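You operate a simulated robot arm through the tools that you are given. There is no shell and no other tool. Be economical: measure what you need, move in short steps, check, and stop when the job is done.

The job below is to be done with a simulated robot arm. You get a single attempt, and the scene is never put back.

JOB
Take the clear dish from the wall bench near the doors and put it on the lower shelf of the steel cart. Take the yellow flat tin on the wall bench near the doors and put it away on the corner wall bench. Put the small brown box marked "vials" from the wall bench near the doors on the corner wall bench and the small brown box marked "rings" on the bench beside the chest. Switch the black lever on the cart deck on. Press the grey button on the grey cabinet two times. Put two of the white cards from the top of the short bench on the bench top beside the furnace. Lift the right flap of the bench socket box open. Any order will do. Set down upright: small brown box. The black lever on the cart deck goes to its stop.

Only the result counts: the job must be done as asked and must still hold three seconds after the hand-in. Knocking over, shifting, dropping, spilling or breaking anything else fails it.

ROBOT AND FRAMES
A 7-joint arm with a two-finger parallel gripper on a trunk, on a base that drives. Base frame: it is fixed to the floor where the robot stands at the start and does not move with it; the origin is under the middle of the robot, x ahead of it, y to its left, z up; the surface under the hand at the start is at about z = 0.86. Lengths are in m, angles in degrees, forces in N, time in s.
Its first joint turns from -149.0 to 149.0 degrees. Places, roughly: bench beside the chest [-2, -3.3, 0.8]; bench top beside the furnace [-3.1, 0.1, 0.8]; black lever on the cart deck [-1.1, 0.3, 0.1]; clear dish (8x8x2 cm) [1, 0, 0.9]; corner wall bench [-0.1, 3.1, 0.9]; grey button on the grey cabinet [-3.3, -3.7, 1.1]; lower shelf of the steel cart [-2.3, 3.1, 0.2]; right flap of the bench socket box [-2.8, 3.1, 0.9]; small brown box [1, -0.5, 1]; white card [-5.25, -2.75, 0.75]; yellow flat tin (22x11x6 cm) [1, -0.2, 0.9]. Payload 3.5 kg.
The TCP is the grasp point between the finger pads, 0.023 m short of the fingertips. In the tool frame z runs along the fingers and y along their closing line. Largest opening 0.094 m; finger width 0.038, thickness 0.01; the body of the gripper, 0.054 by 0.096 m, starts 0.039 m behind the TCP.
Orientation is told as [roll, pitch, yaw] about the base's x, y, z axes, in that order, counted from this pose: with the fingers straight down and closing along the base's y, the tool's x points along the base's -x, its y along +y and its z along -z.

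CONTROLS
- The arm moves only by the tool step_arm. Its argument "increments" is a list of rows, each an object (a shift or turn left out is 0, a gripper value left out holds the last) with "delta_pos": the shift along the base's x, y, z in cm, a list of three; "angular": the turn, a rotation vector about the base's x, y, z in degrees, a list of three; "jaw": the closure, from 0 (fully open) to 1 (shut). In form: [{"delta_pos": [tx, ty, tz], "angular": [rx, ry, rz], "jaw": jaw}, ...]. A call has 1 to 20 rows; each row is the pose to reach, as a shift and turn from the pose commanded when the call began. A row lasts 0.2 s, in which the tool goes at most 0.05 m and 8.6 degrees; a call with a longer step from one row to the next is refused whole, and so is a gripper value outside its range. Where a pose cannot be reached the arm comes as near as it can. A force on the tool above 40 N (or 10 N above the force at the start of the call, whichever is more), or a blocked arm, ends the call early, and 0.2 s more pass. The fingers move at their own pace (about 0.153 m/s each) and stop on an object; they squeeze with about 27 N. The grip force told is the motor's: it shows also when the fingers shut on nothing. Time passes only in rows, and 0.2 s behind the last, so rows that repeat a pose let the fingers close. The reply holds the time, the measured pose of the TCP, the force on the tool along the base axes, the opening and the grip force, in the units named above and with some noise, with the torque about the TCP (base axes, N m) and any sound that the robot's microphone picked up.
- Cameras (640 x 400 px; columns grow to the right, rows downward): "scene" is now at [-0.2743, 0.201, 1.225]; the picture's right is [0.20, -0.98, 0.00], its down [-0.91, -0.19, -0.36] and it looks along [0.35, 0.07, -0.93] (base axes); focal length 214 px, centre (320, 200). "wrist" rides on the gripper at [0.086, 0.016, -0.074] in the tool frame; the picture's right is [-0.18, 0.98, 0.00], its down [-0.58, -0.11, -0.81] and it looks along [-0.79, -0.15, 0.59] (tool axes); focal length 243 px, centre (320, 200). There is no depth. A picture from a camera that has moved, and an enlarged one, comes with that camera's place and axes in the base frame and with its lens.
- camera(camera): a new picture of that camera. It takes no simulated time.
- roll_base(legs): drives the robot by 1 to 6 legs, each [ahead, left, turn to the left] in m, m and degrees, along the robot's own axes; the way and the turn of a leg run together, so that a leg with both is an arc; at most 1.5 m and 180 degrees a leg. The arm and the cameras ride along, it lands a little off, and it stops where it bumps. It gives what a move gives.
- turn_head(pan, tilt): turns the head with the scene camera to pan (to the left, within 143 degrees either way) and tilt (down, from -29 to 69), counted from straight ahead of the robot. It gives what a move gives.
- inspect(camera, box): a new picture of the part [left, top, right, bottom] of that camera's present view, enlarged. It takes no simulated time.
- close_job(): hands the job in; it is judged then, once.

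Go step by step. Nothing tells you exact positions but the pictures and the camera data: compare them with the known pose of the tool, close in by small moves and look again before you grip or let go. The budget is 217 turns and 218 pictures, counting those below and the enlarged ones. Unless the task says otherwise, let go and move clear before handing in.

The tools are called after "Request:" by a JSON object that holds its "name" and its "arguments". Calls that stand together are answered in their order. step_arm: Moves the arm, as the interface text tells. Its arguments: {"type":"object","properties":{"increments":{"type":"array"}},"required":["increments"]} The other tools are called the same way: roll_base (legs) drives the base; turn_head (pan, tilt) turns the head that bears the scene camera; camera (camera) takes a picture; inspect (camera, box) takes an enlarged picture of a part of a camera's view; close_job () hands the job in.

At the start:

```text
time_s: 0.0
eef_pos: [1.0347, -0.3668, 1.1379]
tool_rot: [0.0, 0.0, 0.0]
contact_force: [1.1, 0.4, -0.1]
torque: [0.0, -0.02, 0.01]
opening: 0.0942
grasp_force: 0.0
robot x, y, heading: [-0.0019, 0.0026, -0.0]
head pan, tilt: [11.7, 68.8]
```

scene: 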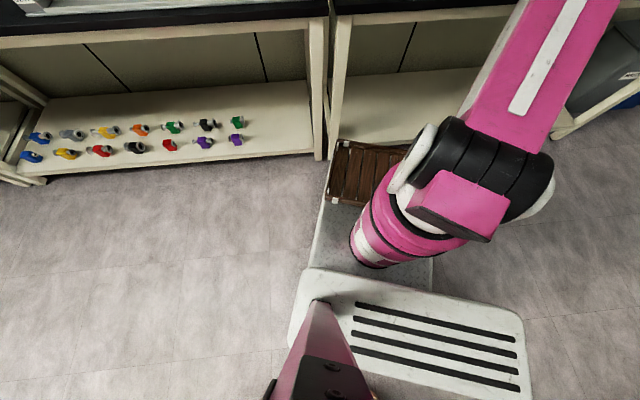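
wrist: 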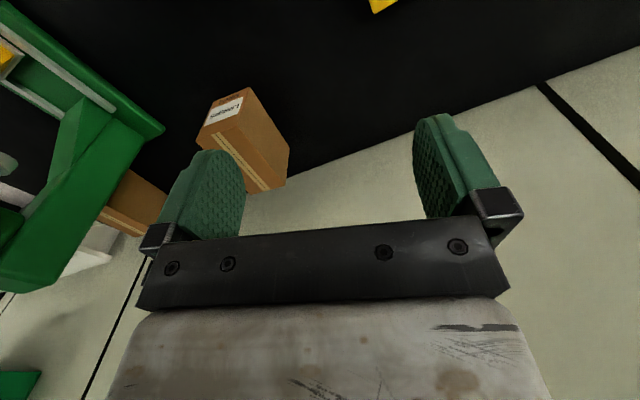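

The scene camera looks at the floor and the wrist camera sees a brown box on a dark bench. I'll raise the head to survey the bench.

Request:
{"name": "turn_head", "arguments": {"pan": 0, "tilt": 30}}

Request:
{"name": "camera", "arguments": {"camera": "scene"}}

```text
time_s: 1.1
eef_pos: [1.0333, -0.3669, 1.138]
tool_rot: [-0.1, 0.0, 0.0]
contact_force: [-0.6, 0.0, -0.3]
torque: [-0.01, 0.0, 0.0]
opening: 0.0942
grasp_force: 0.1
robot x, y, heading: [-0.0005, -0.001, 0.2]
head pan, tilt: [0.0, 30.0]
```

```text
215 pictures are left
camera scene: at [-0.2387, 0.1897, 1.2764], right [0.0, -1.0, 0.0], down [-0.5, 0.0, -0.87], along [0.87, 0.0, -0.5], focal length 214 px, centre (320, 200)
```

scene: 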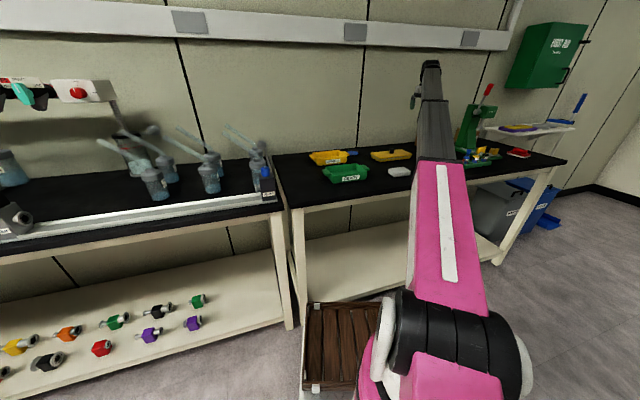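

The bench holds trays, a small clear dish, and the green machine. I'll enlarge the bench.

Request:
{"name": "inspect", "arguments": {"camera": "scene", "box": [270, 120, 430, 220]}}

Request:
{"name": "inspect", "arguments": {"camera": "scene", "box": [420, 70, 612, 190]}}

```text
4.00 times, centred on (350, 170) of scene
camera zoom: at [-0.2387, 0.1897, 1.2764], right [0.0, -1.0, 0.0], down [-0.5, 0.0, -0.87], along [0.87, 0.0, -0.5], focal length 858 px, centre (200, 320)
```

zoom: 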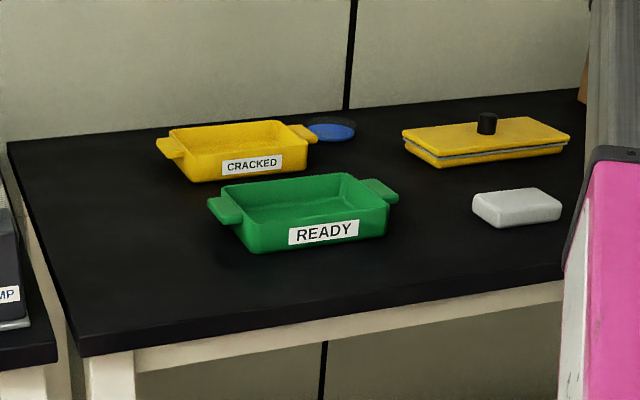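

```text
3.33 times, centred on (516, 130) of scene
camera zoom: at [-0.2387, 0.1897, 1.2764], right [0.0, -1.0, 0.0], down [-0.5, 0.0, -0.87], along [0.87, 0.0, -0.5], focal length 715 px, centre (-333, 433)
```

zoom: 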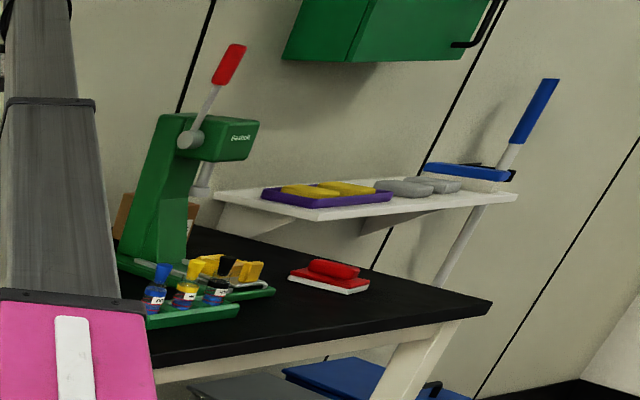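

The yellow lidded tin is near (0.92,-0.2), and the dish is likely the transparent disc with blue beyond the yellow tray. I'll look at boxes with the wrist.

Request:
{"name": "inspect", "arguments": {"camera": "wrist", "box": [60, 60, 316, 220]}}

Request:
{"name": "step_arm", "arguments": {"increments": [{"delta_pos": [-5, 0, 0]}, {"delta_pos": [-10, 0, 2]}, {"delta_pos": [-15, 0, 4]}, {"delta_pos": [-20, 0, 6]}, {"delta_pos": [-25, 0, 8]}]}}

Request:
{"name": "camera", "arguments": {"camera": "wrist"}}

Request:
{"name": "camera", "arguments": {"camera": "scene"}}

```text
2.50 times, centred on (188, 140) of wrist
camera zoom: at [0.9464, -0.352, 1.2126], right [0.18, 0.98, 0.0], down [0.58, -0.11, 0.81], along [0.79, -0.15, -0.59], focal length 606 px, centre (650, 350)
```

zoom: 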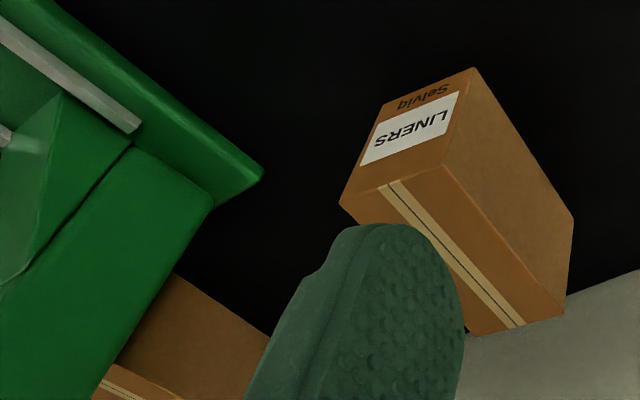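

```text
refused: row 2 steps farther than a row can; nothing moved
```

```text
211 pictures are left
camera wrist: at [0.9464, -0.352, 1.2126], right [0.18, 0.98, 0.0], down [0.58, -0.11, 0.81], along [0.79, -0.15, -0.59], focal length 243 px, centre (320, 200)
```

wrist: 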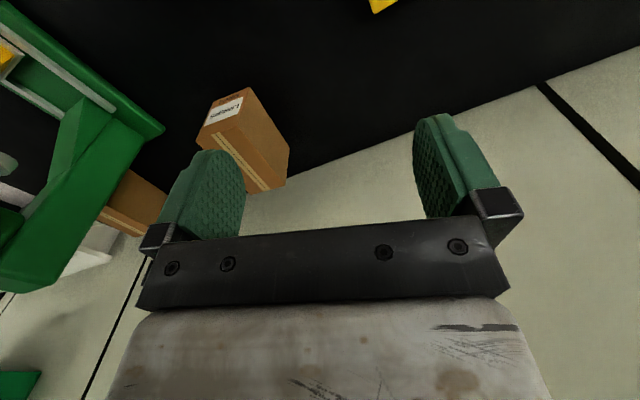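

```text
210 pictures are left
camera scene: at [-0.2387, 0.1897, 1.2764], right [0.0, -1.0, 0.0], down [-0.5, 0.0, -0.87], along [0.87, 0.0, -0.5], focal length 214 px, centre (320, 200)
```

scene: 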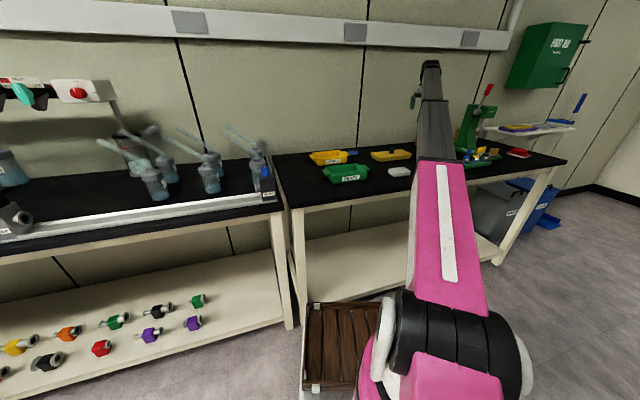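

That box is "LINERS", so a distractor. I'll pull the hand back and up to see the other boxes.

Request:
{"name": "step_arm", "arguments": {"increments": [{"delta_pos": [-4, -2, 1]}, {"delta_pos": [-8, -4, 2]}, {"delta_pos": [-12, -6, 3]}, {"delta_pos": [-16, -8, 4]}, {"delta_pos": [-20, -10, 5]}, {"delta_pos": [-24, -12, 6]}, {"delta_pos": [-28, -14, 7]}]}}

Request:
{"name": "camera", "arguments": {"camera": "wrist"}}

Request:
{"name": "camera", "arguments": {"camera": "scene"}}

```text
time_s: 1.7
eef_pos: [0.9575, -0.4064, 1.159]
tool_rot: [-0.1, -0.5, -0.5]
contact_force: [1.6, -3.8, -8.2]
torque: [0.25, -0.55, 0.37]
opening: 0.0939
grasp_force: 0.0
robot x, y, heading: [0.0011, -0.001, 0.0]
head pan, tilt: [0.0, 30.0]
stopped in row 3: the force on the tool passed its limit at 52 N (the readings are from after the stop); the commanded pose is now the measured one
```

```text
209 pictures are left
camera wrist: at [0.8696, -0.3898, 1.2318], right [0.19, 0.98, 0.0], down [0.57, -0.11, 0.81], along [0.8, -0.15, -0.58], focal length 243 px, centre (320, 200)
```

wrist: 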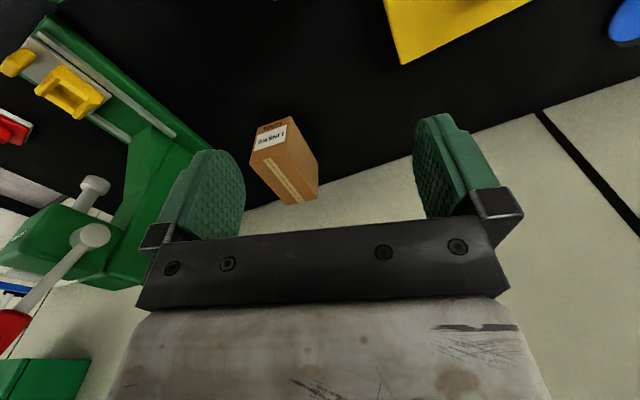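

```text
208 pictures are left
camera scene: at [-0.2388, 0.1896, 1.2764], right [0.0, -1.0, 0.0], down [-0.5, 0.0, -0.87], along [0.87, 0.0, -0.5], focal length 214 px, centre (320, 200)
```

scene: 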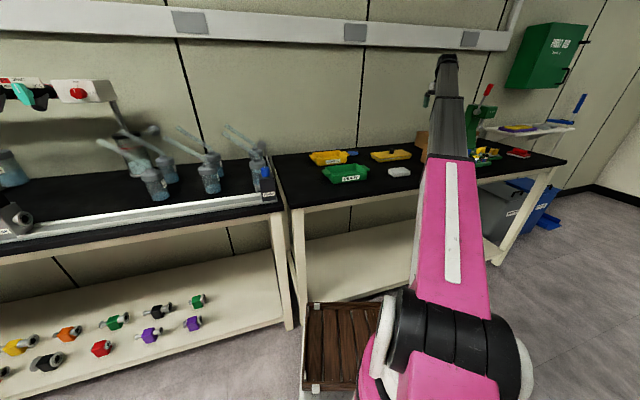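

The hand seems to have brushed the press. I'll back away to the left and up.

Request:
{"name": "step_arm", "arguments": {"increments": [{"delta_pos": [0, 3, 1]}, {"delta_pos": [-1, 6, 3]}, {"delta_pos": [-4, 9, 5]}, {"delta_pos": [-8, 12, 5]}, {"delta_pos": [-12, 14, 5]}, {"delta_pos": [-16, 16, 5]}]}}

Request:
{"name": "camera", "arguments": {"camera": "wrist"}}

Request:
{"name": "camera", "arguments": {"camera": "scene"}}

```text
time_s: 2.1
eef_pos: [0.9589, -0.3837, 1.1653]
tool_rot: [-0.3, -1.0, 0.1]
contact_force: [4.8, 1.3, -8.9]
torque: [-0.4, -0.4, -0.29]
opening: 0.0939
grasp_force: 0.0
robot x, y, heading: [0.0025, 0.001, -0.1]
head pan, tilt: [0.0, 30.0]
stopped in row 1: the force on the tool passed its limit at 51 N (the readings are from after the stop); the commanded pose is now the measured one
```

```text
207 pictures are left
camera wrist: at [0.8699, -0.3685, 1.2383], right [0.18, 0.98, 0.0], down [0.57, -0.1, 0.82], along [0.8, -0.15, -0.58], focal length 243 px, centre (320, 200)
```

wrist: 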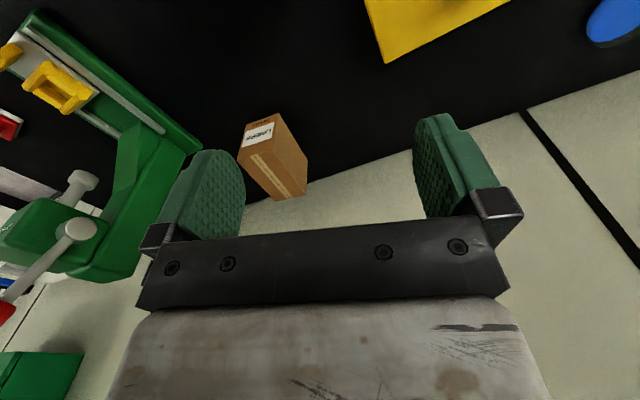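

```text
206 pictures are left
camera scene: at [-0.2388, 0.1896, 1.2764], right [0.0, -1.0, 0.0], down [-0.5, 0.0, -0.87], along [0.87, 0.0, -0.5], focal length 214 px, centre (320, 200)
```

scene: 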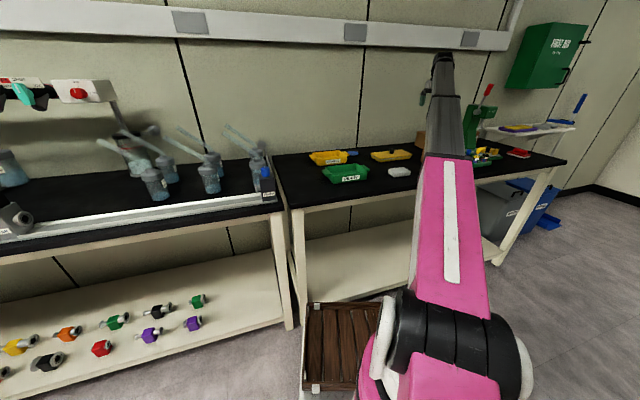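

The force spikes may come from fast jerks rather than contact; I'll try a small slow move.

Request:
{"name": "step_arm", "arguments": {"increments": [{"delta_pos": [-0.5, 0, 0]}, {"delta_pos": [-1, 0, 0.5]}, {"delta_pos": [-2, 0, 1]}, {"delta_pos": [-3, 0, 1.5]}, {"delta_pos": [-4, 0, 2]}]}}

```text
time_s: 2.7
eef_pos: [0.9482, -0.3826, 1.1717]
tool_rot: [-0.4, -1.4, 0.1]
contact_force: [5.3, -1.0, -13.0]
torque: [-0.17, -0.62, 0.0]
opening: 0.0938
grasp_force: 0.1
robot x, y, heading: [-0.0012, -0.0016, 0.0]
head pan, tilt: [0.0, 30.0]
stopped in row 3: the force on the tool passed its limit at 45 N (the readings are from after the stop); the commanded pose is now the measured one
```

Something above resists upward motion. I'll tilt the head up and look.

Request:
{"name": "turn_head", "arguments": {"pan": -20, "tilt": 0}}

Request:
{"name": "camera", "arguments": {"camera": "scene"}}

```text
time_s: 3.7
eef_pos: [0.9492, -0.3847, 1.1704]
tool_rot: [-0.4, -1.2, 0.1]
contact_force: [8.8, -3.0, -23.2]
torque: [-0.27, -1.36, 0.1]
opening: 0.0941
grasp_force: 0.1
robot x, y, heading: [-0.0007, -0.0011, -0.2]
head pan, tilt: [-20.0, 0.0]
```

```text
205 pictures are left
camera scene: at [-0.2446, 0.1588, 1.3247], right [-0.34, -0.94, 0.0], down [0.0, 0.0, -1.0], along [0.94, -0.34, 0.0], focal length 214 px, centre (320, 200)
```

scene: 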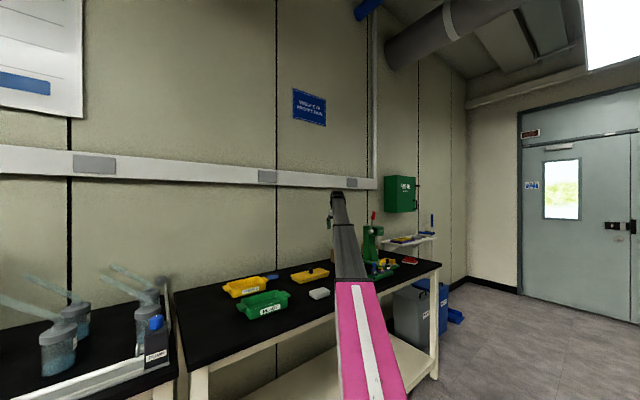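

The wrist link is likely catching under the wall rail. I'll go slightly down then back.

Request:
{"name": "step_arm", "arguments": {"increments": [{"delta_pos": [0, 0, -0.7]}, {"delta_pos": [0, 0, -1.5]}, {"delta_pos": [-1, 0, -2]}]}}

Request:
{"name": "camera", "arguments": {"camera": "scene"}}

```text
time_s: 4.5
eef_pos: [0.9388, -0.3849, 1.1493]
tool_rot: [-0.5, -1.1, -0.1]
contact_force: [0.0, 0.2, 0.0]
torque: [-0.02, 0.02, 0.0]
opening: 0.0939
grasp_force: 0.0
robot x, y, heading: [-0.0014, -0.0023, -0.0]
head pan, tilt: [-20.0, 0.0]
```

```text
204 pictures are left
camera scene: at [-0.2447, 0.1587, 1.3248], right [-0.34, -0.94, 0.0], down [0.0, 0.0, -1.0], along [0.94, -0.34, 0.0], focal length 214 px, centre (320, 200)
```

scene: 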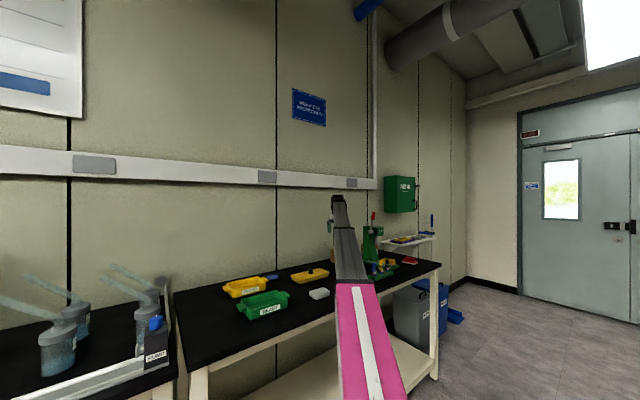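

Free now. I'll retract straight back at this height.

Request:
{"name": "step_arm", "arguments": {"increments": [{"delta_pos": [-2, 0, 0]}, {"delta_pos": [-5, 0, 0]}, {"delta_pos": [-9, 0, 0]}, {"delta_pos": [-13, 0, 0]}, {"delta_pos": [-17, 0, 0]}, {"delta_pos": [-21, 0, 2]}, {"delta_pos": [-25, 0, 4]}]}}

Request:
{"name": "turn_head", "arguments": {"pan": -15, "tilt": 25}}

Request:
{"name": "camera", "arguments": {"camera": "wrist"}}

Request:
{"name": "camera", "arguments": {"camera": "scene"}}

```text
time_s: 5.2
eef_pos: [0.8705, -0.3836, 1.1511]
tool_rot: [-0.6, -1.8, -0.4]
contact_force: [5.3, -1.7, -9.7]
torque: [-0.14, -0.6, 0.02]
opening: 0.094
grasp_force: 0.2
robot x, y, heading: [0.0005, 0.0035, -0.2]
head pan, tilt: [-20.0, 0.0]
stopped in row 3: the force on the tool passed its limit at 49 N (the readings are from after the stop); the commanded pose is now the measured one
```

```text
time_s: 6.1
eef_pos: [0.87, -0.3854, 1.152]
tool_rot: [-0.4, -1.9, -0.3]
contact_force: [7.2, -3.7, -18.3]
torque: [-0.1, -1.09, 0.23]
opening: 0.094
grasp_force: 0.0
robot x, y, heading: [-0.0003, -0.0024, 0.0]
head pan, tilt: [-15.0, 25.0]
```

```text
203 pictures are left
camera wrist: at [0.7802, -0.369, 1.2227], right [0.19, 0.98, 0.0], down [0.56, -0.11, 0.82], along [0.81, -0.16, -0.57], focal length 243 px, centre (320, 200)
```

wrist: 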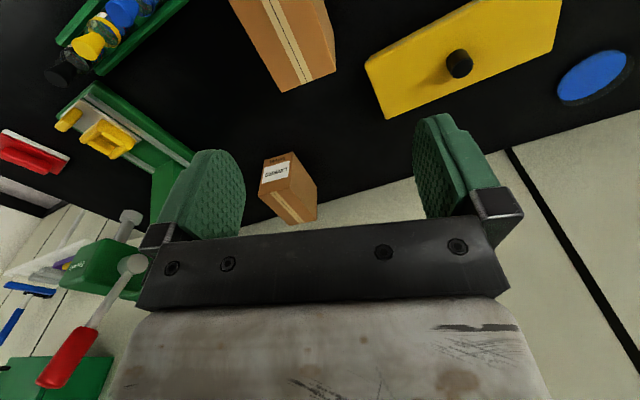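

```text
202 pictures are left
camera scene: at [-0.2402, 0.1657, 1.2845], right [-0.26, -0.97, 0.0], down [-0.41, 0.11, -0.91], along [0.88, -0.23, -0.42], focal length 214 px, centre (320, 200)
```

scene: 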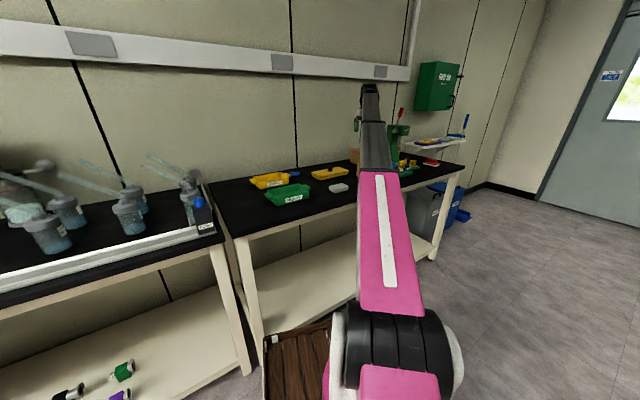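

The high tool-down pose seems to make the hand press against its own forearm. I'll lower 3 cm, then drive back to get an overview.

Request:
{"name": "step_arm", "arguments": {"increments": [{"delta_pos": [0, 0, -1]}, {"delta_pos": [0, 0, -2]}, {"delta_pos": [0, 0, -3]}, {"delta_pos": [0, 0, -3.5]}]}}

Request:
{"name": "roll_base", "arguments": {"legs": [[-0.35, 0, 0]]}}

Request:
{"name": "camera", "arguments": {"camera": "wrist"}}

Request:
{"name": "camera", "arguments": {"camera": "scene"}}

```text
time_s: 7.1
eef_pos: [0.8691, -0.3847, 1.117]
tool_rot: [-0.3, -1.7, -0.3]
contact_force: [-0.5, 0.0, -0.3]
torque: [-0.03, -0.01, 0.03]
opening: 0.094
grasp_force: 0.1
robot x, y, heading: [0.0022, -0.0002, 0.2]
head pan, tilt: [-15.0, 25.0]
```

```text
time_s: 8.8
eef_pos: [0.6561, -0.3911, 1.1163]
tool_rot: [-0.5, -1.7, -1.0]
contact_force: [-0.3, 0.1, -0.2]
torque: [0.0, 0.0, 0.04]
opening: 0.094
grasp_force: 0.0
robot x, y, heading: [-0.2068, 0.0022, -0.8]
head pan, tilt: [-15.0, 25.0]
stopped in leg 1: the robot was blocked; the commanded pose is now the measured one
```

```text
201 pictures are left
camera wrist: at [0.5675, -0.3732, 1.1882], right [0.2, 0.98, 0.0], down [0.55, -0.11, 0.82], along [0.81, -0.17, -0.57], focal length 243 px, centre (320, 200)
```

wrist: 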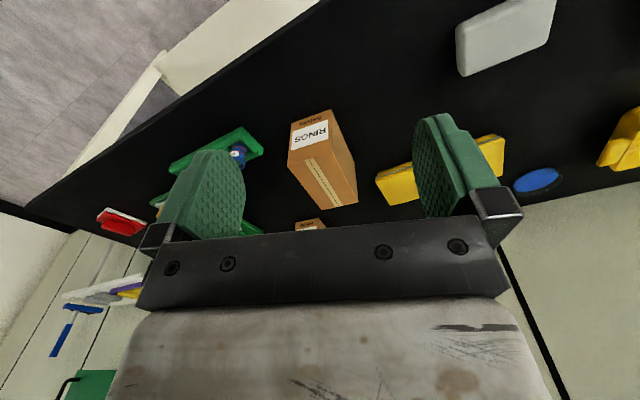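

```text
200 pictures are left
camera scene: at [-0.4446, 0.175, 1.2844], right [-0.27, -0.96, 0.0], down [-0.41, 0.12, -0.91], along [0.87, -0.25, -0.42], focal length 214 px, centre (320, 200)
```

scene: 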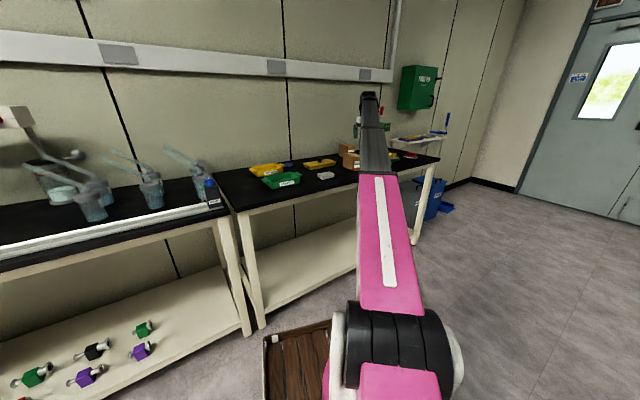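

The "RINGS" box is visible in the wrist view. The base bumped something behind; I'll look there.

Request:
{"name": "turn_head", "arguments": {"pan": 140, "tilt": 35}}

Request:
{"name": "camera", "arguments": {"camera": "scene"}}

Request:
{"name": "turn_head", "arguments": {"pan": -140, "tilt": 35}}

Request:
{"name": "camera", "arguments": {"camera": "scene"}}

```text
time_s: 11.2
eef_pos: [0.6565, -0.3917, 1.1158]
tool_rot: [-0.4, -1.8, -1.0]
contact_force: [0.1, 0.0, -0.1]
torque: [0.01, -0.01, 0.02]
opening: 0.0939
grasp_force: 0.0
robot x, y, heading: [-0.2069, 0.0085, -0.8]
head pan, tilt: [140.0, 35.0]
```

```text
199 pictures are left
camera scene: at [-0.6, 0.2576, 1.2687], right [0.65, 0.76, 0.0], down [0.43, -0.37, -0.82], along [-0.62, 0.54, -0.57], focal length 214 px, centre (320, 200)
```

scene: 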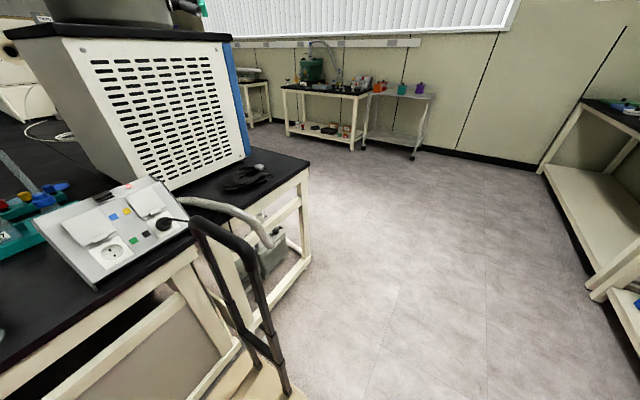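

```text
time_s: 15.1
eef_pos: [0.6571, -0.3906, 1.1163]
tool_rot: [-0.4, -1.8, -1.0]
contact_force: [0.6, 0.6, -0.2]
torque: [-0.01, 0.0, 0.0]
opening: 0.0944
grasp_force: 0.0
robot x, y, heading: [-0.2062, 0.0083, -0.8]
head pan, tilt: [-140.0, 35.0]
```

```text
198 pictures are left
camera scene: at [-0.6015, 0.1444, 1.2687], right [-0.63, 0.77, 0.0], down [0.44, 0.36, -0.82], along [-0.63, -0.52, -0.57], focal length 214 px, centre (320, 200)
```

scene: 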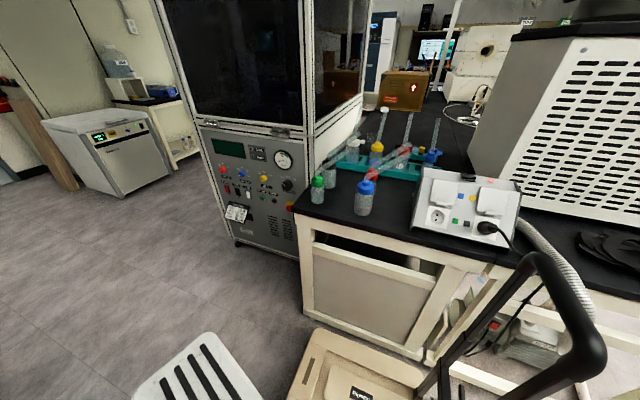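

RINGS box is around (0.86,-0.43), turned about 11°. The push cart stands behind me. I'll drive forward again and look from above the box.

Request:
{"name": "roll_base", "arguments": {"legs": [[0.26, 0, 0.8]]}}

Request:
{"name": "turn_head", "arguments": {"pan": -25, "tilt": 30}}

Request:
{"name": "camera", "arguments": {"camera": "wrist"}}

Request:
{"name": "camera", "arguments": {"camera": "scene"}}

```text
time_s: 17.1
eef_pos: [0.9163, -0.3844, 1.118]
tool_rot: [-0.5, -1.8, -0.4]
contact_force: [1.3, -0.9, -0.3]
torque: [0.0, 0.03, -0.04]
opening: 0.0939
grasp_force: 0.0
robot x, y, heading: [0.0491, -0.0038, -0.2]
head pan, tilt: [-140.0, 35.0]
stopped in leg 1: the robot was blocked; the commanded pose is now the measured one
```

```text
time_s: 19.1
eef_pos: [0.9156, -0.3851, 1.1161]
tool_rot: [-0.5, -1.8, -0.5]
contact_force: [1.0, 0.4, 0.3]
torque: [-0.03, 0.01, 0.0]
opening: 0.0942
grasp_force: 0.0
robot x, y, heading: [0.0516, 0.0037, 0.1]
head pan, tilt: [-25.0, 30.0]
```

```text
197 pictures are left
camera wrist: at [0.8266, -0.3681, 1.1883], right [0.19, 0.98, 0.0], down [0.56, -0.11, 0.82], along [0.81, -0.16, -0.57], focal length 243 px, centre (320, 200)
```

wrist: 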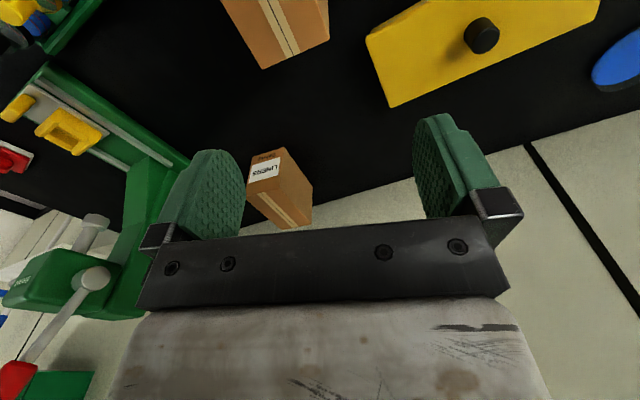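

```text
196 pictures are left
camera scene: at [-0.1983, 0.1544, 1.2764], right [-0.43, -0.91, 0.0], down [-0.45, 0.21, -0.87], along [0.78, -0.37, -0.5], focal length 214 px, centre (320, 200)
```

scene: 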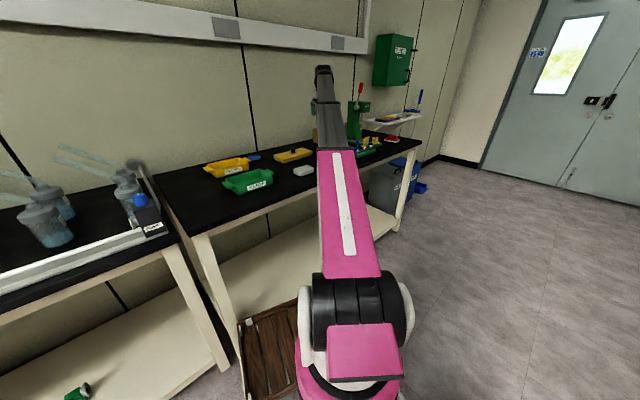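

Blocked by the bench front at 0.05; fine. Now I align above RINGS at (0.865,-0.425) with yaw 11°.

Request:
{"name": "step_arm", "arguments": {"increments": [{"delta_pos": [0, 0, -2], "angular": [0.2, 0.9, 4]}, {"delta_pos": [-2, -2, -4], "angular": [0.5, 1.8, 8]}, {"delta_pos": [-4, -3.5, -6], "angular": [0.5, 1.8, 11.5]}, {"delta_pos": [-5.1, -4, -6.5], "angular": [0.5, 1.8, 11.5]}]}}

Request:
{"name": "camera", "arguments": {"camera": "wrist"}}

Request:
{"name": "inspect", "arguments": {"camera": "scene", "box": [200, 50, 440, 200]}}

```text
time_s: 20.1
eef_pos: [0.8674, -0.426, 1.0502]
tool_rot: [0.1, -0.1, 11.3]
contact_force: [-0.3, 0.2, 0.2]
torque: [0.01, -0.03, -0.01]
opening: 0.0941
grasp_force: 0.0
robot x, y, heading: [0.0506, 0.0025, -0.1]
head pan, tilt: [-25.0, 30.0]
```

```text
195 pictures are left
camera wrist: at [0.7767, -0.4272, 1.1258], right [-0.01, 1.0, 0.0], down [0.59, 0.0, 0.81], along [0.81, 0.01, -0.59], focal length 243 px, centre (320, 200)
```

wrist: 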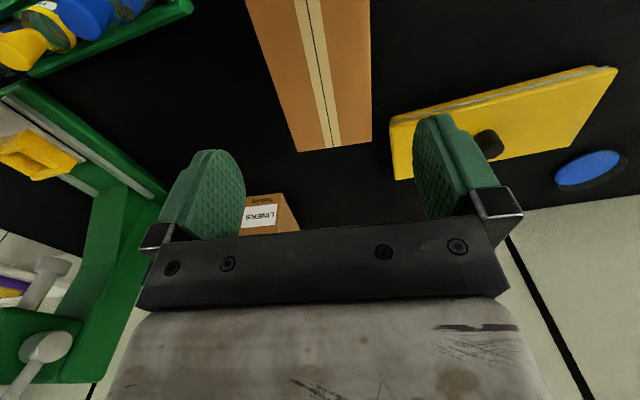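

```text
2.67 times, centred on (320, 125) of scene
camera zoom: at [-0.1983, 0.1544, 1.2764], right [-0.42, -0.91, 0.0], down [-0.45, 0.21, -0.87], along [0.78, -0.37, -0.5], focal length 572 px, centre (320, 400)
```

zoom: 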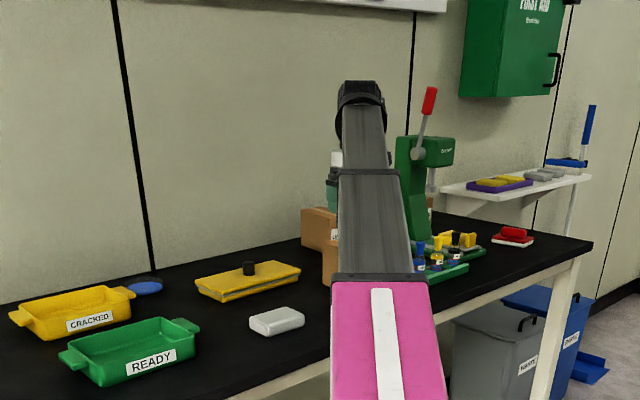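

The box is centred between the fingers. Descending to z≈0.93 and closing.

Request:
{"name": "step_arm", "arguments": {"increments": [{"delta_pos": [0, 0.2, -4]}, {"delta_pos": [0, 0.2, -8]}, {"delta_pos": [0, 0.2, -11]}, {"delta_pos": [0, 0.2, -12]}, {"delta_pos": [0, 0.2, -12]}, {"delta_pos": [0, 0.2, -12], "jaw": 1}, {"delta_pos": [0, 0.2, -12], "jaw": 1}, {"delta_pos": [0, 0.2, -12], "jaw": 1}]}}

Request:
{"name": "camera", "arguments": {"camera": "wrist"}}

```text
time_s: 21.9
eef_pos: [0.8637, -0.4223, 0.9316]
tool_rot: [0.3, 0.0, 11.1]
contact_force: [-0.6, -0.5, 0.3]
torque: [-0.07, -0.14, -0.02]
opening: 0.0695
grasp_force: 27.0
robot x, y, heading: [0.0446, 0.0021, -0.1]
head pan, tilt: [-25.0, 30.0]
```

```text
193 pictures are left
camera wrist: at [0.7749, -0.4237, 1.007], right [-0.01, 1.0, 0.0], down [0.59, 0.0, 0.81], along [0.81, 0.01, -0.59], focal length 243 px, centre (320, 200)
```

wrist: 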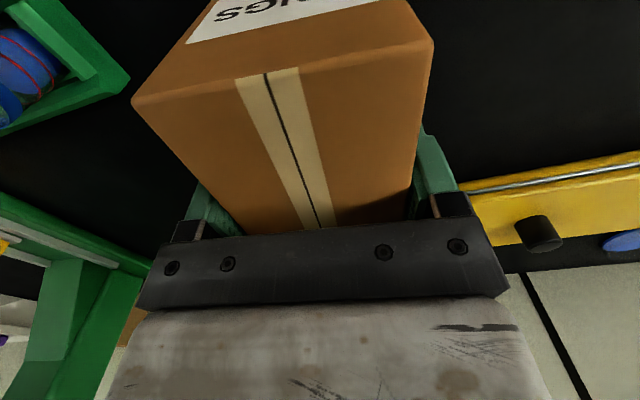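

RINGS gripped. I'll lift, back the arm in, then drive back clear of the bench.

Request:
{"name": "step_arm", "arguments": {"increments": [{"delta_pos": [0, 0, 2]}, {"delta_pos": [0, 0, 6]}, {"delta_pos": [0, 0, 10]}, {"delta_pos": [-3, 0, 12]}, {"delta_pos": [-7, 0, 12]}, {"delta_pos": [-11, 0, 12]}, {"delta_pos": [-15, 0, 12]}, {"delta_pos": [-19, 0, 12]}, {"delta_pos": [-23, 0, 12]}, {"delta_pos": [-26, 0, 12]}]}}

Request:
{"name": "roll_base", "arguments": {"legs": [[-0.18, 0, 0], [0, -1.0, 0]]}}

Request:
{"name": "turn_head", "arguments": {"pan": -90, "tilt": 30}}

Request:
{"name": "camera", "arguments": {"camera": "scene"}}

```text
time_s: 24.1
eef_pos: [0.6051, -0.4228, 1.0517]
tool_rot: [0.2, 0.0, 11.1]
contact_force: [0.6, 0.4, -3.4]
torque: [0.0, 0.02, 0.0]
opening: 0.0698
grasp_force: 26.6
robot x, y, heading: [0.0462, 0.0043, 0.0]
head pan, tilt: [-25.0, 30.0]
```

```text
time_s: 30.4
eef_pos: [0.4101, -1.418, 1.0514]
tool_rot: [0.4, 0.0, 10.6]
contact_force: [0.6, 0.4, -3.2]
torque: [-0.01, 0.03, 0.0]
opening: 0.0701
grasp_force: 26.6
robot x, y, heading: [-0.1439, -0.9881, -0.9]
head pan, tilt: [-25.0, 30.0]
```

```text
time_s: 31.7
eef_pos: [0.4109, -1.4184, 1.0503]
tool_rot: [0.3, 0.0, 10.7]
contact_force: [0.6, -1.0, -2.1]
torque: [-0.01, 0.04, 0.02]
opening: 0.0701
grasp_force: 27.2
robot x, y, heading: [-0.1449, -0.9913, -0.6]
head pan, tilt: [-90.0, 30.0]
```

```text
192 pictures are left
camera scene: at [-0.4699, -0.8861, 1.2765], right [-1.0, 0.01, 0.0], down [0.01, 0.5, -0.87], along [-0.01, -0.87, -0.5], focal length 214 px, centre (320, 200)
```

scene: 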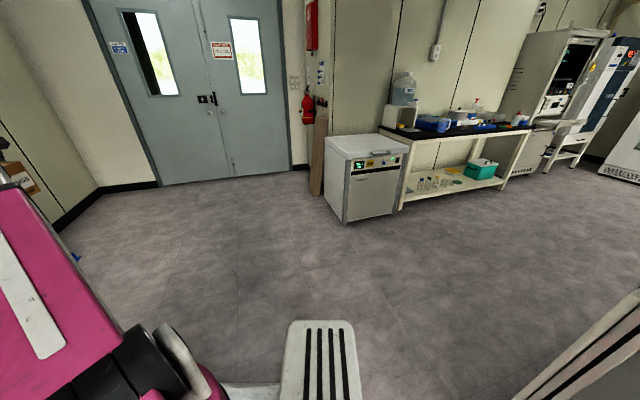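

The chest and its bench are ahead to the south. I'll drive down, turn to face south and slide over in front of it.

Request:
{"name": "roll_base", "arguments": {"legs": [[0, -0.95, 0], [0, 0, -90], [0, -1.4, 0]]}}

Request:
{"name": "turn_head", "arguments": {"pan": -20, "tilt": 30}}

Request:
{"name": "camera", "arguments": {"camera": "scene"}}

```text
time_s: 47.0
eef_pos: [-1.9373, -2.5206, 1.0518]
tool_rot: [0.2, 0.1, -78.1]
contact_force: [0.0, -0.6, -2.5]
torque: [0.0, 0.0, 0.02]
opening: 0.0698
grasp_force: 26.6
robot x, y, heading: [-1.5228, -1.954, -89.2]
head pan, tilt: [-90.0, 30.0]
```

```text
time_s: 48.4
eef_pos: [-1.9359, -2.5208, 1.0514]
tool_rot: [0.3, -0.1, -78.1]
contact_force: [-0.1, -0.5, -2.5]
torque: [0.05, -0.01, -0.02]
opening: 0.0699
grasp_force: 26.7
robot x, y, heading: [-1.5188, -1.9566, -89.4]
head pan, tilt: [-20.0, 30.0]
```

```text
191 pictures are left
camera scene: at [-1.363, -1.711, 1.2765], right [-0.94, 0.33, 0.0], down [0.17, 0.47, -0.87], along [-0.29, -0.82, -0.5], focal length 214 px, centre (320, 200)
```

scene: 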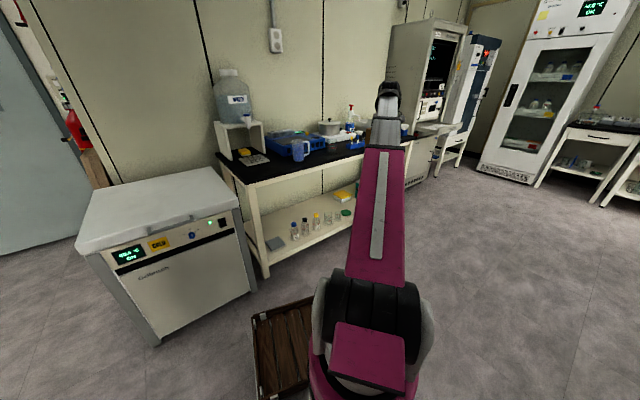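

Request:
{"name": "inspect", "arguments": {"camera": "scene", "box": [200, 60, 440, 210]}}

Request:
{"name": "camera", "arguments": {"camera": "wrist"}}

```text
2.67 times, centred on (320, 135) of scene
camera zoom: at [-1.363, -1.711, 1.2765], right [-0.94, 0.33, 0.0], down [0.17, 0.47, -0.87], along [-0.29, -0.82, -0.5], focal length 572 px, centre (320, 373)
```

zoom: 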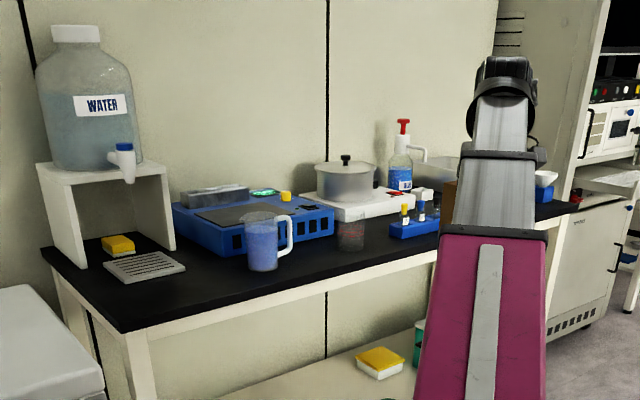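

```text
189 pictures are left
camera wrist: at [-1.9398, -2.4331, 1.126], right [1.0, 0.02, 0.0], down [0.01, -0.59, 0.81], along [0.02, -0.81, -0.59], focal length 243 px, centre (320, 200)
```

wrist: 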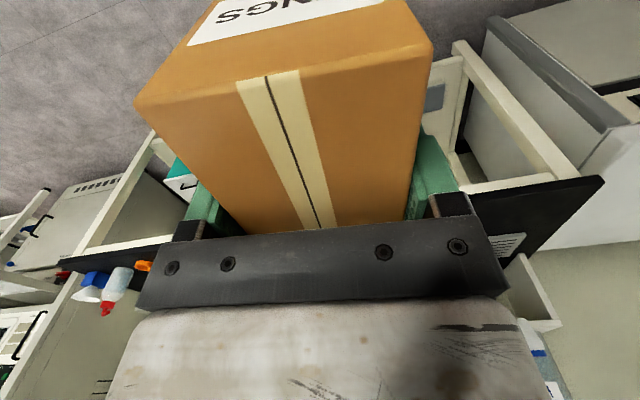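

The bench is angled ~15°, with a free spot at about (-1.53,-2.92) between the drain grate and the blue mug. I'll drive ahead 0.2 m, then shift the arm across.

Request:
{"name": "roll_base", "arguments": {"legs": [[0.19, 0, 0]]}}

Request:
{"name": "step_arm", "arguments": {"increments": [{"delta_pos": [4, 0, 0]}, {"delta_pos": [8, 0, 0]}, {"delta_pos": [12, 0, 0]}, {"delta_pos": [16, 0, 0]}, {"delta_pos": [20, 0, 0]}, {"delta_pos": [24, 0, 0]}, {"delta_pos": [28, 0, 0]}, {"delta_pos": [32, 0, 0]}, {"delta_pos": [36, -2, 0]}, {"delta_pos": [40, -4, 0]}, {"delta_pos": [40.6, -8, 0]}]}}

Request:
{"name": "turn_head", "arguments": {"pan": 10, "tilt": 35}}

Request:
{"name": "camera", "arguments": {"camera": "scene"}}

Request:
{"name": "camera", "arguments": {"camera": "wrist"}}

```text
time_s: 50.0
eef_pos: [-1.9339, -2.7125, 1.0516]
tool_rot: [0.2, 0.0, -78.0]
contact_force: [1.8, 0.2, -2.1]
torque: [0.01, 0.03, -0.02]
opening: 0.07
grasp_force: 27.0
robot x, y, heading: [-1.5182, -2.1477, -89.0]
head pan, tilt: [-20.0, 30.0]
```

```text
time_s: 50.9
eef_pos: [-1.7896, -2.7133, 1.0506]
tool_rot: [-0.1, -0.1, -76.6]
contact_force: [-13.2, 0.8, -5.7]
torque: [-0.42, -1.18, 1.19]
opening: 0.0703
grasp_force: 27.1
robot x, y, heading: [-1.5145, -2.1473, -89.3]
head pan, tilt: [-20.0, 30.0]
stopped in row 4: the force on the tool passed its limit at 72 N (the readings are from after the stop); the commanded pose is now the measured one
```

```text
time_s: 51.9
eef_pos: [-1.7884, -2.7125, 1.0513]
tool_rot: [0.1, -0.1, -76.7]
contact_force: [-22.7, 6.3, -10.6]
torque: [-1.38, -2.19, 2.17]
opening: 0.07
grasp_force: 26.1
robot x, y, heading: [-1.5158, -2.1542, -89.0]
head pan, tilt: [10.0, 35.0]
```

```text
188 pictures are left
camera scene: at [-1.3147, -1.9037, 1.2687], right [-0.98, -0.19, 0.0], down [-0.11, 0.56, -0.82], along [0.15, -0.8, -0.57], focal length 214 px, centre (320, 200)
```

scene: 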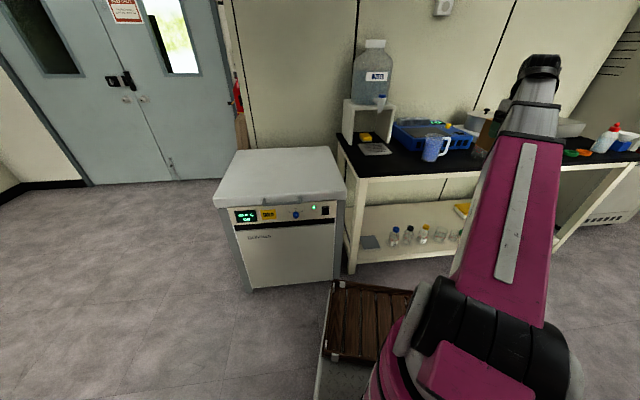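

```text
187 pictures are left
camera wrist: at [-1.7936, -2.6264, 1.1256], right [1.0, 0.05, 0.0], down [0.03, -0.59, 0.81], along [0.04, -0.81, -0.59], focal length 243 px, centre (320, 200)
```

wrist: 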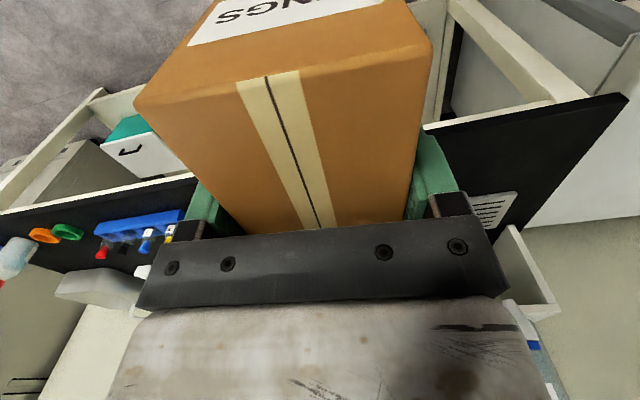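

The hand again pressed on its own forearm (too high for this short reach). I'll lower and extend while sliding across.

Request:
{"name": "step_arm", "arguments": {"increments": [{"delta_pos": [0, 0, -2]}, {"delta_pos": [0, -1, -4]}, {"delta_pos": [2, -3, -5]}, {"delta_pos": [6, -5, -5]}, {"delta_pos": [10, -7, -5]}, {"delta_pos": [14, -9, -5]}, {"delta_pos": [18, -10, -5]}, {"delta_pos": [22, -12, -5]}, {"delta_pos": [25, -14, -5]}]}}

Request:
{"name": "turn_head", "arguments": {"pan": 20, "tilt": 35}}

Request:
{"name": "camera", "arguments": {"camera": "scene"}}

Request:
{"name": "camera", "arguments": {"camera": "wrist"}}

```text
time_s: 53.9
eef_pos: [-1.5367, -2.8528, 1.002]
tool_rot: [0.0, -0.1, -76.9]
contact_force: [0.1, -0.4, -2.5]
torque: [-0.01, -0.04, -0.04]
opening: 0.0699
grasp_force: 27.3
robot x, y, heading: [-1.5183, -2.1497, -89.4]
head pan, tilt: [10.0, 35.0]
```

```text
time_s: 54.6
eef_pos: [-1.5369, -2.8511, 1.0021]
tool_rot: [-0.1, -0.1, -76.8]
contact_force: [-0.3, 0.6, -2.5]
torque: [0.02, -0.02, -0.03]
opening: 0.07
grasp_force: 27.0
robot x, y, heading: [-1.5175, -2.1459, -89.1]
head pan, tilt: [20.0, 35.0]
```

```text
186 pictures are left
camera scene: at [-1.2998, -1.8996, 1.2687], right [-0.94, -0.35, 0.0], down [-0.2, 0.54, -0.82], along [0.29, -0.77, -0.57], focal length 214 px, centre (320, 200)
```

scene: 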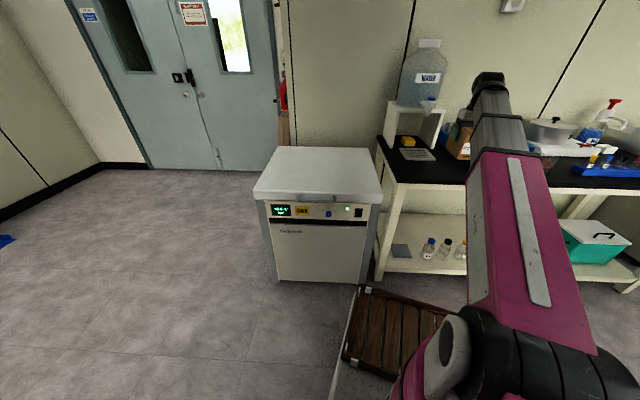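

```text
185 pictures are left
camera wrist: at [-1.5422, -2.7655, 1.0758], right [1.0, 0.04, 0.0], down [0.03, -0.59, 0.81], along [0.04, -0.81, -0.59], focal length 243 px, centre (320, 200)
```

wrist: 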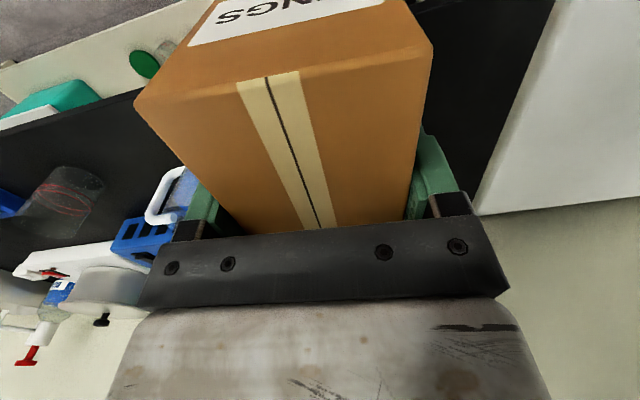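

I'll extend to (-1.525,-2.95), still high, and check.

Request:
{"name": "step_arm", "arguments": {"increments": [{"delta_pos": [0.5, -4, 0]}, {"delta_pos": [1, -8, 0]}, {"delta_pos": [1.2, -9.9, -2]}, {"delta_pos": [1.2, -9.9, -4]}, {"delta_pos": [1.2, -9.9, -4]}]}}

Request:
{"name": "inspect", "arguments": {"camera": "scene", "box": [370, 60, 530, 200]}}

Request:
{"name": "camera", "arguments": {"camera": "wrist"}}

```text
time_s: 55.8
eef_pos: [-1.5257, -2.9521, 0.962]
tool_rot: [0.0, -0.1, -77.0]
contact_force: [0.9, 0.3, -1.9]
torque: [-0.01, 0.0, 0.0]
opening: 0.0696
grasp_force: 27.1
robot x, y, heading: [-1.5187, -2.1485, -89.2]
head pan, tilt: [20.0, 35.0]
```

```text
2.86 times, centred on (450, 130) of scene
camera zoom: at [-1.2997, -1.8996, 1.2687], right [-0.94, -0.35, 0.0], down [-0.2, 0.54, -0.82], along [0.29, -0.77, -0.57], focal length 613 px, centre (-51, 400)
```

zoom: 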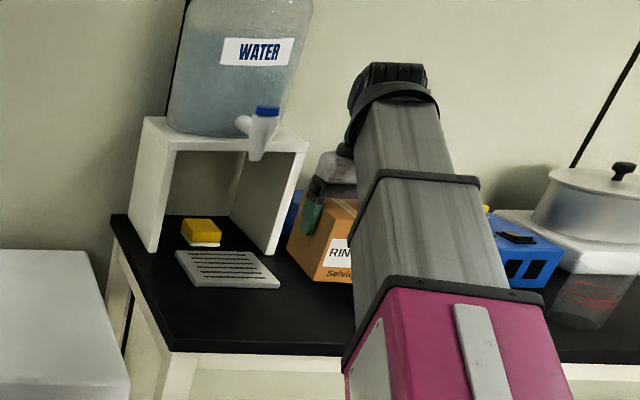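

```text
183 pictures are left
camera wrist: at [-1.5309, -2.8651, 1.0369], right [1.0, 0.04, 0.0], down [0.03, -0.59, 0.81], along [0.04, -0.81, -0.59], focal length 243 px, centre (320, 200)
```

wrist: 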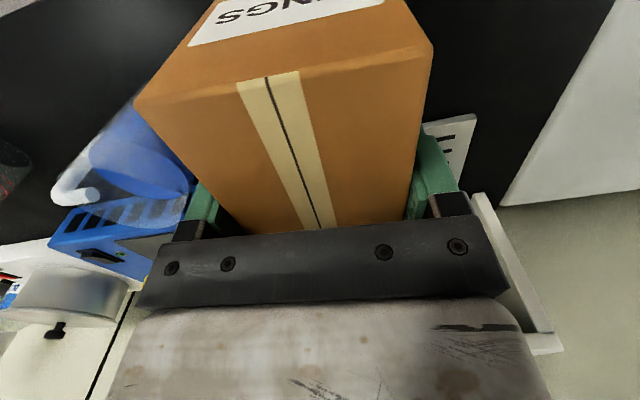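

The spot is clear of grate and mug. Descending gently.

Request:
{"name": "step_arm", "arguments": {"increments": [{"delta_pos": [0, 0.4, -3]}, {"delta_pos": [0, 0.4, -6]}, {"delta_pos": [0, 0.4, -7]}, {"delta_pos": [0, 0.4, -7.5]}]}}

Request:
{"name": "camera", "arguments": {"camera": "wrist"}}

Request:
{"name": "inspect", "arguments": {"camera": "scene", "box": [400, 90, 500, 180]}}

```text
time_s: 56.8
eef_pos: [-1.5264, -2.9488, 0.8863]
tool_rot: [-0.1, -0.1, -76.8]
contact_force: [0.2, 0.4, -2.1]
torque: [0.03, 0.02, -0.01]
opening: 0.0698
grasp_force: 26.7
robot x, y, heading: [-1.5173, -2.1501, -89.3]
head pan, tilt: [20.0, 35.0]
```

```text
182 pictures are left
camera wrist: at [-1.5311, -2.8618, 0.9607], right [1.0, 0.04, 0.0], down [0.03, -0.59, 0.81], along [0.04, -0.81, -0.59], focal length 243 px, centre (320, 200)
```

wrist: 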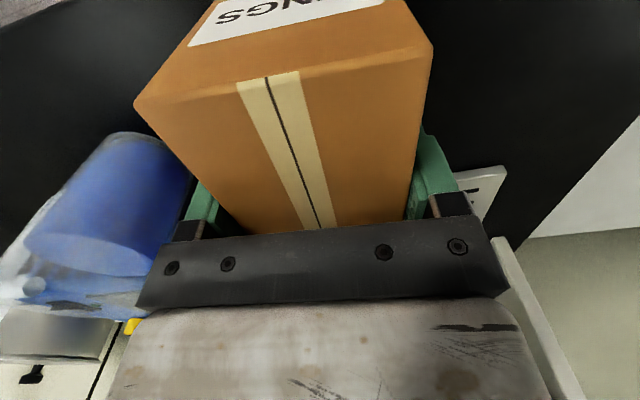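

```text
4.44 times, centred on (450, 135) of scene
camera zoom: at [-1.2997, -1.8996, 1.2687], right [-0.94, -0.35, 0.0], down [-0.2, 0.54, -0.82], along [0.29, -0.77, -0.57], focal length 953 px, centre (-258, 489)
```

zoom: 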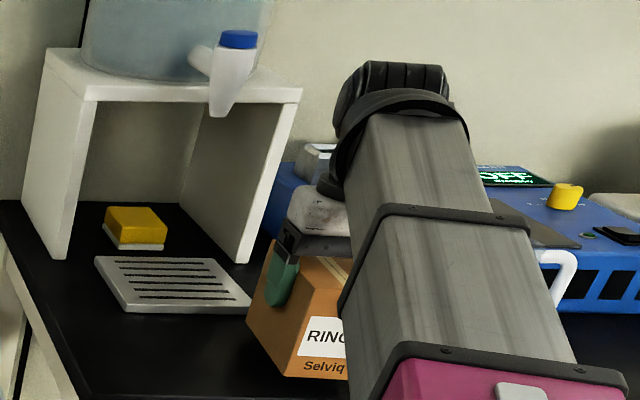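

Clearances hold. Continue down slowly until contact.

Request:
{"name": "step_arm", "arguments": {"increments": [{"delta_pos": [0, 0, -0.5]}, {"delta_pos": [0, 0, -0.9]}, {"delta_pos": [0, 0, -1.2]}, {"delta_pos": [0, 0, -1.5]}]}}

```text
time_s: 57.8
eef_pos: [-1.5266, -2.9501, 0.8739]
tool_rot: [0.0, -0.2, -77.0]
contact_force: [0.2, -0.5, 11.4]
torque: [0.75, 0.02, 0.0]
opening: 0.0701
grasp_force: 27.3
robot x, y, heading: [-1.5161, -2.1493, -89.3]
head pan, tilt: [20.0, 35.0]
```

Touchdown. Releasing and lifting.

Request:
{"name": "step_arm", "arguments": {"increments": [{"delta_pos": [0, 0, 0.1], "jaw": 0}, {"delta_pos": [0, 0, 0.1], "jaw": 0}, {"delta_pos": [0, 0, 3], "jaw": 0}, {"delta_pos": [0, 0, 7], "jaw": 0}, {"delta_pos": [0, 0, 11], "jaw": 0}, {"delta_pos": [0, 0, 14], "jaw": 0}]}}

Request:
{"name": "camera", "arguments": {"camera": "wrist"}}

Request:
{"name": "camera", "arguments": {"camera": "scene"}}

```text
time_s: 59.2
eef_pos: [-1.5252, -2.9491, 1.0115]
tool_rot: [-0.1, -0.1, -76.9]
contact_force: [0.0, 0.3, 1.2]
torque: [0.01, 0.01, 0.01]
opening: 0.094
grasp_force: 0.0
robot x, y, heading: [-1.5172, -2.15, -89.2]
head pan, tilt: [20.0, 35.0]
```

```text
180 pictures are left
camera wrist: at [-1.5307, -2.8606, 1.086], right [1.0, 0.04, 0.0], down [0.03, -0.59, 0.81], along [0.04, -0.81, -0.59], focal length 243 px, centre (320, 200)
```

wrist: 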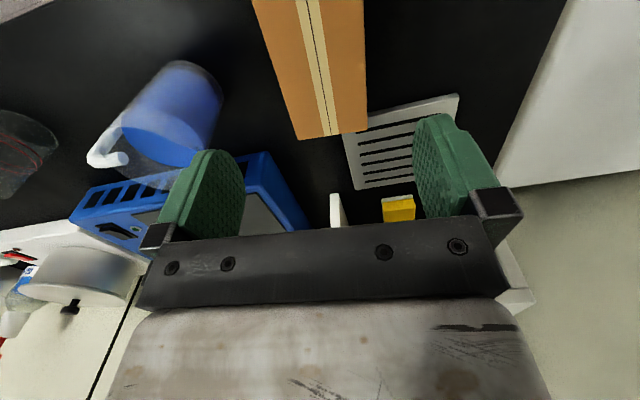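

```text
179 pictures are left
camera scene: at [-1.2997, -1.8995, 1.2686], right [-0.94, -0.35, 0.0], down [-0.2, 0.54, -0.82], along [0.29, -0.77, -0.57], focal length 214 px, centre (320, 200)
```

scene: 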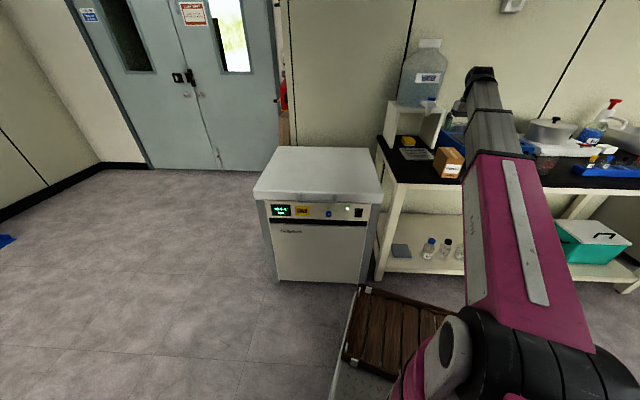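

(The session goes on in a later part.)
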